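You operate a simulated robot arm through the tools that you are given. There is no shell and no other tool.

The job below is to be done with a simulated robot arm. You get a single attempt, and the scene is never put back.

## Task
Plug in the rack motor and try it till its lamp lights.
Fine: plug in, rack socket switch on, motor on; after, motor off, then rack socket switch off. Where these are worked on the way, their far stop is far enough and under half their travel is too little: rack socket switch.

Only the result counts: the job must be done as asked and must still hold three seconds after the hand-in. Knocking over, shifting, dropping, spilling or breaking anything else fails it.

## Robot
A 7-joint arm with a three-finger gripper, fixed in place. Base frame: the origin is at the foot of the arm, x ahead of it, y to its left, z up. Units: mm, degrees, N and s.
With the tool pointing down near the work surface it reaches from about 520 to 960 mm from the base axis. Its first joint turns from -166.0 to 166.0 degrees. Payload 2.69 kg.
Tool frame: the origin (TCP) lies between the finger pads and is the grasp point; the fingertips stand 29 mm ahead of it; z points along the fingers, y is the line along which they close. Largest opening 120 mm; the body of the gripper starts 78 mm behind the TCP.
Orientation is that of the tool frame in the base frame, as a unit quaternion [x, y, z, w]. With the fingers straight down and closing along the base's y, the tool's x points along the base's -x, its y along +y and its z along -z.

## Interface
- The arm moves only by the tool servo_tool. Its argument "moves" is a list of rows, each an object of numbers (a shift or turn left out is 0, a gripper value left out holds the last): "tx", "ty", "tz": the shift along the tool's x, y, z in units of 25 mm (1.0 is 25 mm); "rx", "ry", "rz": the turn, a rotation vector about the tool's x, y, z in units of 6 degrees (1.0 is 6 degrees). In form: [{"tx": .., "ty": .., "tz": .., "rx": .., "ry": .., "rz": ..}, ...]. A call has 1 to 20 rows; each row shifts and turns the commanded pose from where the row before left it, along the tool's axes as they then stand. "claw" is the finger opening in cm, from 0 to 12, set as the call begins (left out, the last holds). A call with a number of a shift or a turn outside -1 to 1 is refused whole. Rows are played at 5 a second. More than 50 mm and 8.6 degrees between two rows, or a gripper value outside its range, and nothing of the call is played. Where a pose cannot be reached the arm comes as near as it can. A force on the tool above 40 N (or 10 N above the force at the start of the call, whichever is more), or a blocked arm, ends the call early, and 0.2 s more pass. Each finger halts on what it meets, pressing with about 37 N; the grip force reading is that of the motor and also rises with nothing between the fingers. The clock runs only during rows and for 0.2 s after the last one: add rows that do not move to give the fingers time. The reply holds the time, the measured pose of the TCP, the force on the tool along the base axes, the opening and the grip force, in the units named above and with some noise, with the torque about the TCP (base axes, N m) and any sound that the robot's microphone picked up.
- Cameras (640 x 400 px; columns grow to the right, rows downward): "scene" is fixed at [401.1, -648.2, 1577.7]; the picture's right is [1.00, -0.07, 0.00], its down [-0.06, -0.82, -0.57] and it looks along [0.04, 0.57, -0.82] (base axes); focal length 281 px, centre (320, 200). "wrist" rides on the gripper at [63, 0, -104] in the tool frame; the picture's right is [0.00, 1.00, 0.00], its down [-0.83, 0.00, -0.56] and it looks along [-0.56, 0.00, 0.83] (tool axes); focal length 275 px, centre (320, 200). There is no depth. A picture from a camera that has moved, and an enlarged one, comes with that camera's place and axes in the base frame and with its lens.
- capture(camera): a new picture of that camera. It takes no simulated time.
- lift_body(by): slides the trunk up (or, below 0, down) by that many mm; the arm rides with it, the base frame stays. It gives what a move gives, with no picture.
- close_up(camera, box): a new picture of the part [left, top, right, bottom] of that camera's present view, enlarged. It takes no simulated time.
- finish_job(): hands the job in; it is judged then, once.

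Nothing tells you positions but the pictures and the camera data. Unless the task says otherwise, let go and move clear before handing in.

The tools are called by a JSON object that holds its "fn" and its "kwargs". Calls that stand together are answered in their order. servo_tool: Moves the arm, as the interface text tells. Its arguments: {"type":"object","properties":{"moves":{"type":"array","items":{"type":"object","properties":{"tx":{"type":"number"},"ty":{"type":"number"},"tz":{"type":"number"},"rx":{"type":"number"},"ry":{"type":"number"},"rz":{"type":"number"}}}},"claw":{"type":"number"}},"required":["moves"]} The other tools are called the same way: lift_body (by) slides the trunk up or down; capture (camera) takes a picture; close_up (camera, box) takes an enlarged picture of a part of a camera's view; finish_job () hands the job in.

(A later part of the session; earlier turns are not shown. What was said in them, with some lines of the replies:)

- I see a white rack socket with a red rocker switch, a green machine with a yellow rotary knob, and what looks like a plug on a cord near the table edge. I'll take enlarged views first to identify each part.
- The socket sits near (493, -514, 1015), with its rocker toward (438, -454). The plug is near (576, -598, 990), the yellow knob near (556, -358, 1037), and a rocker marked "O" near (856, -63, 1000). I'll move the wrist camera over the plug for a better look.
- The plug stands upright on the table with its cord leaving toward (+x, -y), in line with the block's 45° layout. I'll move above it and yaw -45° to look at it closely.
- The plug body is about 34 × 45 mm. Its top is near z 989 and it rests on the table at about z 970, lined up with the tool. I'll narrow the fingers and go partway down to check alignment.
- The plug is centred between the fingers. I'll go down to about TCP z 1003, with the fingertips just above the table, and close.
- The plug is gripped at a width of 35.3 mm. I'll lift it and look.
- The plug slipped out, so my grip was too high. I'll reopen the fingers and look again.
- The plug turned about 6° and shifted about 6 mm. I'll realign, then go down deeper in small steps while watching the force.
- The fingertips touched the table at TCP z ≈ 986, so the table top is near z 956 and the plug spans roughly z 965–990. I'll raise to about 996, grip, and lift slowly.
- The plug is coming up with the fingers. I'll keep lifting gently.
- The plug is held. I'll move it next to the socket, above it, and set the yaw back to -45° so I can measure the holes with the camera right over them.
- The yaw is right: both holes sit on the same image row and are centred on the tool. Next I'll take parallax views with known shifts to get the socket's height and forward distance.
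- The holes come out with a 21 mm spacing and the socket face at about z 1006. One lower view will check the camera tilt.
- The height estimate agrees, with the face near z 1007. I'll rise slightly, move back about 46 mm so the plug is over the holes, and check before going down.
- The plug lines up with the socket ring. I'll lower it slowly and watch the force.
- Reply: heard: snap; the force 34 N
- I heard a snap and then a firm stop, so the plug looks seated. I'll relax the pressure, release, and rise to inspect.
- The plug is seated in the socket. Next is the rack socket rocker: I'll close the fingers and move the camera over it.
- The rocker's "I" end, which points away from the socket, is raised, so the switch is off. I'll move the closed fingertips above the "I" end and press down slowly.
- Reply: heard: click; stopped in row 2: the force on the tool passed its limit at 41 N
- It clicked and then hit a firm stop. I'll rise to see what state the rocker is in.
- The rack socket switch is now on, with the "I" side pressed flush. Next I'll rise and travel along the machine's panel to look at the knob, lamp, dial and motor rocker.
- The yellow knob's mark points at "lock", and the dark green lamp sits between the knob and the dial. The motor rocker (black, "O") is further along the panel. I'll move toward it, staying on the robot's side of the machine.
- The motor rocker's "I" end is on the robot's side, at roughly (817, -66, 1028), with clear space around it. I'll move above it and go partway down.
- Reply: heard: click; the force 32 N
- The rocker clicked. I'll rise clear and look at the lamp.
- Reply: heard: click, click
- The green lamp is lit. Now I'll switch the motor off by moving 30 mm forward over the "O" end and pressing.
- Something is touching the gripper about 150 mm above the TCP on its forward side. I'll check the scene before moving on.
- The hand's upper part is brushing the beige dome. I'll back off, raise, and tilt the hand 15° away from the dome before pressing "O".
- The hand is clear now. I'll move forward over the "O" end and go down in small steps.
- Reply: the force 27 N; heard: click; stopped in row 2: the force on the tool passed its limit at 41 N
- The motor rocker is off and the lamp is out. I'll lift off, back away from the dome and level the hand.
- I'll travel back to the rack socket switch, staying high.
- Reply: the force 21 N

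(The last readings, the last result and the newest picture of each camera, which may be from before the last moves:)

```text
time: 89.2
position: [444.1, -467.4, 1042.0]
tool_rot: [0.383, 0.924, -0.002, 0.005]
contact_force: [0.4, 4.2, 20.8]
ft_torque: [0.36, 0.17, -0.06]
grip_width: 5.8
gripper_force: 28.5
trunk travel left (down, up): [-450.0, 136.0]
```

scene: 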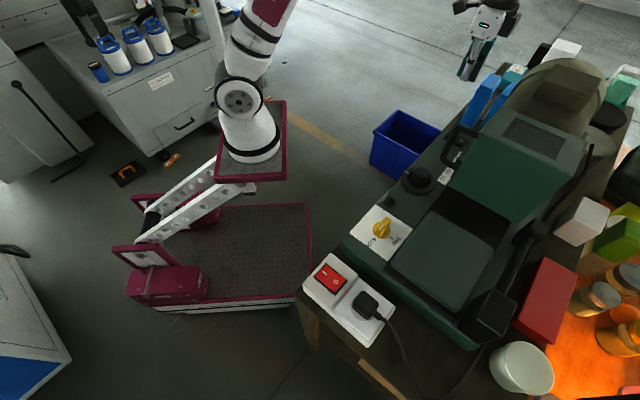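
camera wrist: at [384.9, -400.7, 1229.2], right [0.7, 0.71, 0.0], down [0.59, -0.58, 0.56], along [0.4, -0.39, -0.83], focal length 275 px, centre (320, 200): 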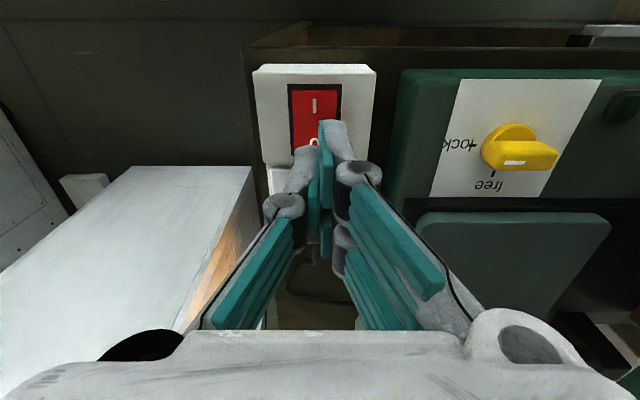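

{"fn": "servo_tool", "kwargs": {"moves": [{"tz": 0.06}, {}]}}

{"fn": "close_up", "kwargs": {"camera": "wrist", "box": [230, 20, 410, 160]}}

```text
time: 89.7
position: [445.0, -466.3, 1041.7]
tool_rot: [0.384, 0.923, -0.002, 0.007]
contact_force: [-4.7, 6.4, 14.3]
ft_torque: [0.35, 0.26, -0.05]
grip_width: 5.9
gripper_force: 28.3
trunk travel left (down, up): [-450.0, 136.0]
stopped in row 2: the force on the tool passed its limit at 42 N (the readings are from after the stop); the commanded pose is now the measured one
```

```text
2.86 times, centred on (320, 90) of wrist
camera zoom: at [399.2, -421.7, 1146.3], right [0.7, 0.71, 0.0], down [0.58, -0.58, 0.57], along [0.4, -0.4, -0.82], focal length 786 px, centre (320, 514)
```

zoom: 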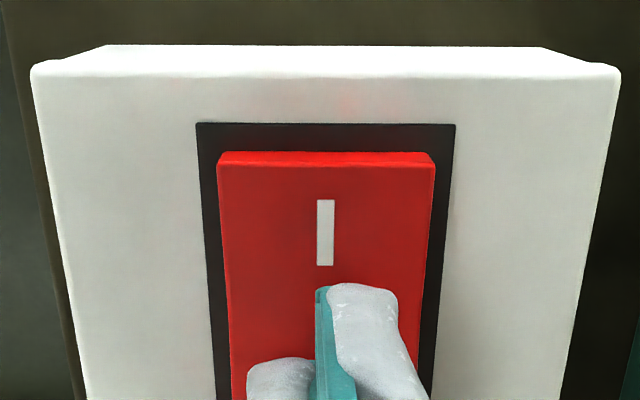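

I heard no click this time. I'll lift and check the rocker.

{"fn": "servo_tool", "kwargs": {"moves": [{"tz": -0.4}, {"tz": -0.7}, {"tz": -0.7}, {"tx": 0.5}, {"tx": 0.5}, {}]}}

{"fn": "close_up", "kwargs": {"camera": "wrist", "box": [230, 40, 410, 180]}}

{"fn": "close_up", "kwargs": {"camera": "scene", "box": [280, 230, 420, 360]}}

```text
time: 91.1
position: [426.5, -449.4, 1084.1]
tool_rot: [0.382, 0.924, -0.001, 0.005]
contact_force: [-0.3, -1.0, 0.4]
ft_torque: [0.01, 0.04, -0.01]
grip_width: 0.0
gripper_force: 28.8
trunk travel left (down, up): [-450.0, 136.0]
```

```text
2.86 times, centred on (320, 110) of wrist
camera zoom: at [381.4, -404.3, 1189.5], right [0.7, 0.71, 0.0], down [0.59, -0.58, 0.57], along [0.4, -0.4, -0.82], focal length 786 px, centre (320, 457)
```

zoom: 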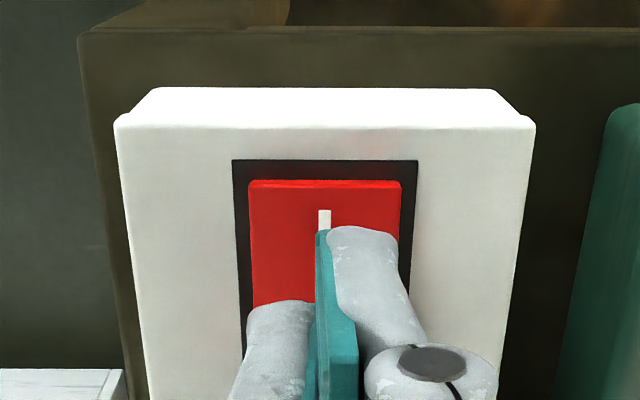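

```text
3.08 times, centred on (350, 295) of scene
camera zoom: at [401.1, -648.2, 1577.7], right [1.0, -0.07, 0.0], down [-0.06, -0.82, -0.57], along [0.04, 0.57, -0.82], focal length 865 px, centre (228, -92)
```

zoom: 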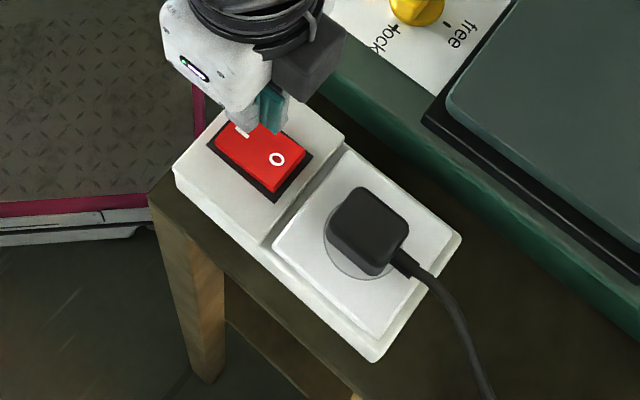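

The rocker is still on because I pressed too close to the pivot. I'll tilt the hand 15° as I did for the motor switch and press nearer the "O" end.

{"fn": "servo_tool", "kwargs": {"moves": [{"ty": 0.04}, {"ry": -0.9}, {"ry": -0.8}, {"ry": -0.8}, {"tx": -0.541, "tz": 0.145}, {"tx": -0.541, "tz": 0.145}, {"tx": 0.145, "tz": 0.541}, {"tx": 0.145, "tz": 0.541}, {}]}}

{"fn": "close_up", "kwargs": {"camera": "wrist", "box": [230, 20, 410, 160]}}

{"fn": "close_up", "kwargs": {"camera": "scene", "box": [280, 230, 420, 360]}}

```text
time: 93.1
position: [448.3, -469.0, 1058.5]
tool_rot: [0.379, 0.915, -0.051, 0.127]
contact_force: [-0.3, -0.7, -0.4]
ft_torque: [0.05, 0.01, 0.03]
grip_width: 0.0
gripper_force: 28.9
trunk travel left (down, up): [-450.0, 136.0]
```

```text
2.86 times, centred on (320, 90) of wrist
camera zoom: at [385.3, -406.3, 1142.2], right [0.7, 0.71, 0.0], down [0.46, -0.46, 0.76], along [0.54, -0.53, -0.65], focal length 786 px, centre (320, 514)
```

zoom: 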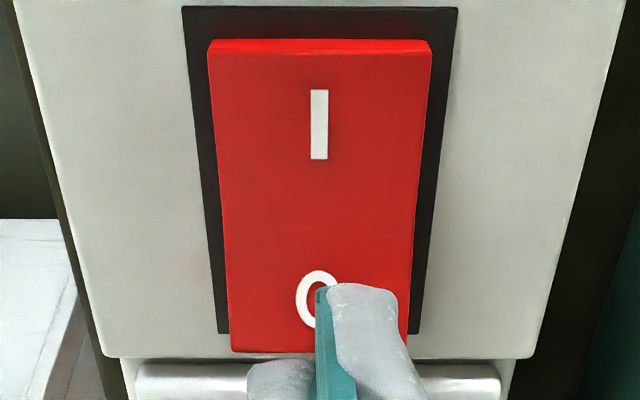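

```text
3.08 times, centred on (350, 295) of scene
camera zoom: at [401.1, -648.2, 1577.7], right [1.0, -0.07, 0.0], down [-0.06, -0.82, -0.57], along [0.04, 0.57, -0.82], focal length 865 px, centre (228, -92)
```

zoom: 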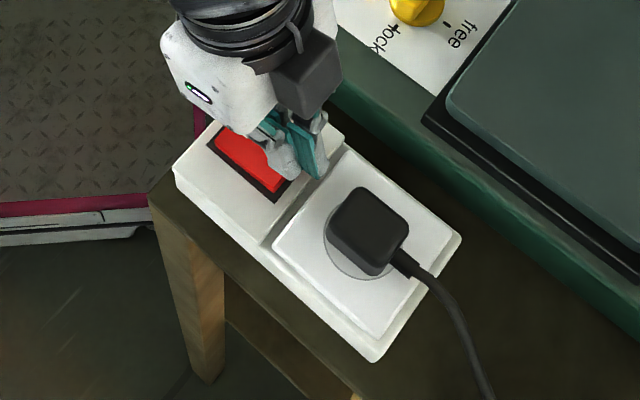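

{"fn": "servo_tool", "kwargs": {"moves": [{"tx": 0.1, "tz": -0.027}, {"tx": 0.021, "tz": 0.077}, {"tx": 0.021, "tz": 0.077}, {"tx": 0.021, "tz": 0.077}, {}]}}

{"fn": "servo_tool", "kwargs": {"moves": [{"tx": 0.021, "tz": 0.077}, {}]}}

{"fn": "servo_tool", "kwargs": {"moves": [{"tx": 0.021, "tz": 0.077}, {}]}}

{"fn": "servo_tool", "kwargs": {"moves": [{"tx": 0.021, "tz": 0.077}, {}]}}

```text
time: 94.3
position: [445.7, -467.1, 1051.5]
tool_rot: [0.379, 0.915, -0.051, 0.126]
contact_force: [-0.1, -0.2, -0.8]
ft_torque: [-0.03, 0.0, 0.03]
grip_width: 0.0
gripper_force: 29.1
trunk travel left (down, up): [-450.0, 136.0]
```

```text
time: 94.9
position: [445.4, -466.4, 1049.7]
tool_rot: [0.379, 0.915, -0.051, 0.126]
contact_force: [-0.8, 0.0, 0.1]
ft_torque: [-0.03, -0.02, 0.0]
grip_width: 0.0
gripper_force: 28.5
trunk travel left (down, up): [-450.0, 136.0]
```

```text
time: 95.5
position: [446.5, -467.4, 1048.3]
tool_rot: [0.379, 0.916, -0.051, 0.126]
contact_force: [0.1, 0.4, 0.2]
ft_torque: [0.02, 0.01, 0.0]
grip_width: 0.0
gripper_force: 28.5
trunk travel left (down, up): [-450.0, 136.0]
```

```text
time: 96.1
position: [446.1, -467.2, 1046.2]
tool_rot: [0.379, 0.915, -0.052, 0.126]
contact_force: [-0.2, 0.4, 6.8]
ft_torque: [0.16, 0.04, 0.03]
grip_width: 0.0
gripper_force: 29.1
trunk travel left (down, up): [-450.0, 136.0]
```

{"fn": "servo_tool", "kwargs": {"moves": [{"tx": 0.016, "tz": 0.058}, {}]}}

{"fn": "servo_tool", "kwargs": {"moves": [{"tx": 0.016, "tz": 0.058}, {}]}}

{"fn": "close_up", "kwargs": {"camera": "wrist", "box": [230, 20, 410, 160]}}

```text
time: 96.7
position: [447.1, -468.3, 1046.4]
tool_rot: [0.379, 0.915, -0.053, 0.127]
contact_force: [8.4, -3.6, 19.9]
ft_torque: [0.16, -0.05, -0.02]
grip_width: 0.0
gripper_force: 28.3
trunk travel left (down, up): [-450.0, 136.0]
heard: click
```

```text
time: 97.3
position: [446.8, -467.5, 1045.8]
tool_rot: [0.379, 0.915, -0.054, 0.13]
contact_force: [0.0, 3.6, 10.0]
ft_torque: [0.28, 0.13, 0.0]
grip_width: 0.0
gripper_force: 28.5
trunk travel left (down, up): [-450.0, 136.0]
stopped in row 2: the force on the tool passed its limit at 41 N (the readings are from after the stop); the commanded pose is now the measured one
```

```text
2.86 times, centred on (320, 90) of wrist
camera zoom: at [384.3, -405.2, 1130.0], right [0.7, 0.71, 0.0], down [0.46, -0.45, 0.76], along [0.54, -0.54, -0.64], focal length 786 px, centre (320, 514)
```

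zoom: 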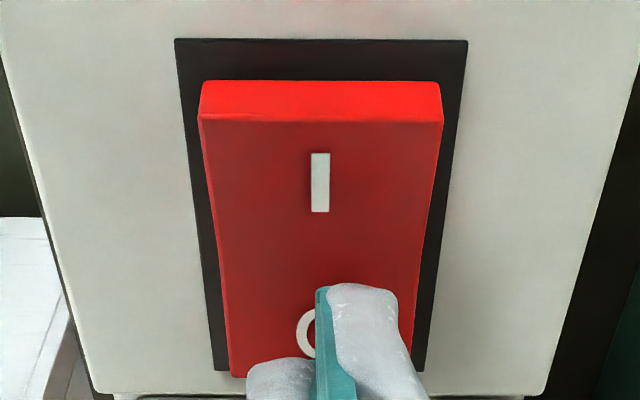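

It clicked and the "I" end is now clearly raised. I'll lift off, back away and level the hand, then check everything.

{"fn": "servo_tool", "kwargs": {"moves": [{"tx": -0.138, "tz": -0.515}, {"tx": -0.138, "tz": -0.515}, {"tx": -0.2, "tz": -0.75}, {"tx": -0.2, "tz": -0.75}, {"tx": -0.2, "tz": -0.75}, {"tx": -0.2, "tz": -0.75}, {"ry": 0.9}, {"ry": 0.8}, {"ry": 0.8}, {"tx": 0.9}, {"tx": 0.9}, {"tx": 0.9}, {"tx": 0.9}, {"tz": -0.9}, {"tz": -0.9}, {}]}}

{"fn": "capture", "kwargs": {"camera": "scene"}}

{"fn": "close_up", "kwargs": {"camera": "scene", "box": [280, 200, 440, 360]}}

{"fn": "close_up", "kwargs": {"camera": "scene", "box": [360, 60, 520, 240]}}

{"fn": "capture", "kwargs": {"camera": "wrist"}}

```text
time: 100.7
position: [381.4, -403.9, 1194.4]
tool_rot: [0.382, 0.924, -0.003, 0.008]
contact_force: [0.2, 0.1, -0.4]
ft_torque: [0.0, 0.0, -0.02]
grip_width: 0.0
gripper_force: 28.3
trunk travel left (down, up): [-450.0, 136.0]
```

```text
taken
```

scene: 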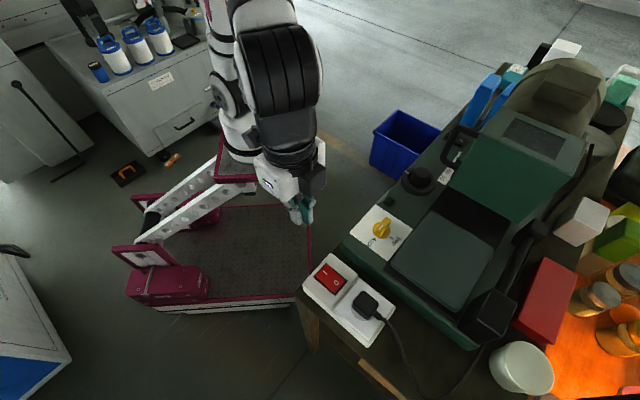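

```text
2.50 times, centred on (360, 280) of scene
camera zoom: at [401.1, -648.2, 1577.7], right [1.0, -0.07, 0.0], down [-0.06, -0.82, -0.57], along [0.04, 0.57, -0.82], focal length 703 px, centre (220, 0)
```

zoom: 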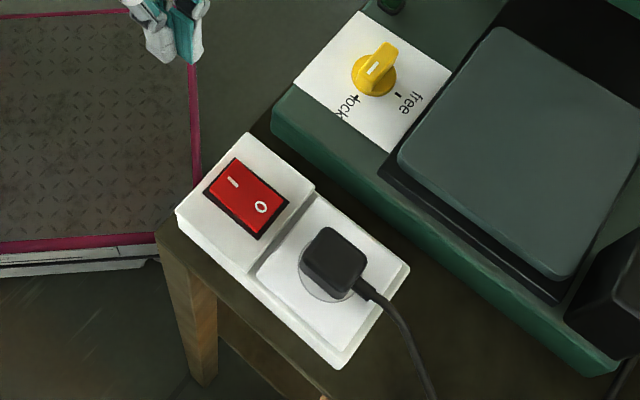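

```text
2.22 times, centred on (440, 150) of scene
camera zoom: at [401.1, -648.2, 1577.7], right [1.0, -0.07, 0.0], down [-0.06, -0.82, -0.57], along [0.04, 0.57, -0.82], focal length 625 px, centre (53, 311)
```

zoom: 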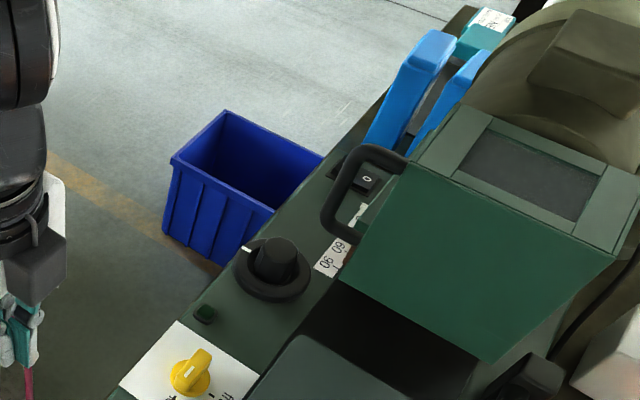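

```text
taken
camera wrist: at [335.7, -357.8, 1297.6], right [0.7, 0.71, 0.0], down [0.58, -0.58, 0.57], along [0.41, -0.4, -0.82], focal length 275 px, centre (320, 200)
```

wrist: 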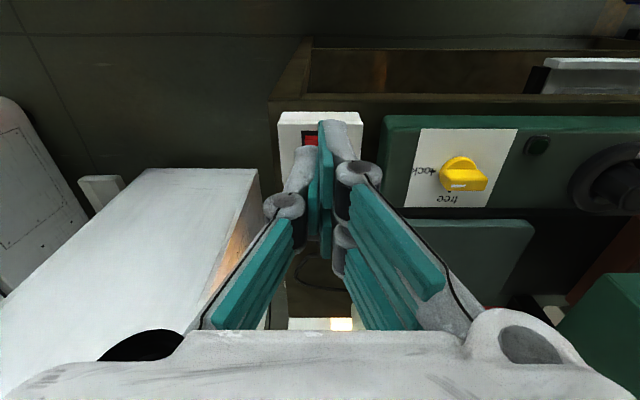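

The plug is seated and the lamp lit during the test. The motor is now off, the rack socket switch is off, and the arm is clear. I'm handing in.

{"fn": "finish_job", "kwargs": {}}

```text
The job is handed in.
```

The rack motor is plugged in and tested: its green lamp lit when I switched the motor on. I then switched the motor off and the rack socket switch off, in that order, and handed in with the arm clear. The plug stays in the socket.

A few things did not go cleanly along the way:

- **Plug:** my first grip slipped and the plug turned slightly on the table. The second grip held, and the plug snapped into the socket.
- **Light contact:** the hand brushed the beige dome on the machine, at about 9 N, while I was reaching for the motor's "O" end. I backed off and tilted the hand to finish. The dome looked unchanged in the pictures.
- **Socket switch off:** my first press was too close to the pivot and did not switch it. The second press clicked, and the pictures show it in the off position.

I left the yellow lock knob on "lock" and did not touch the dial.
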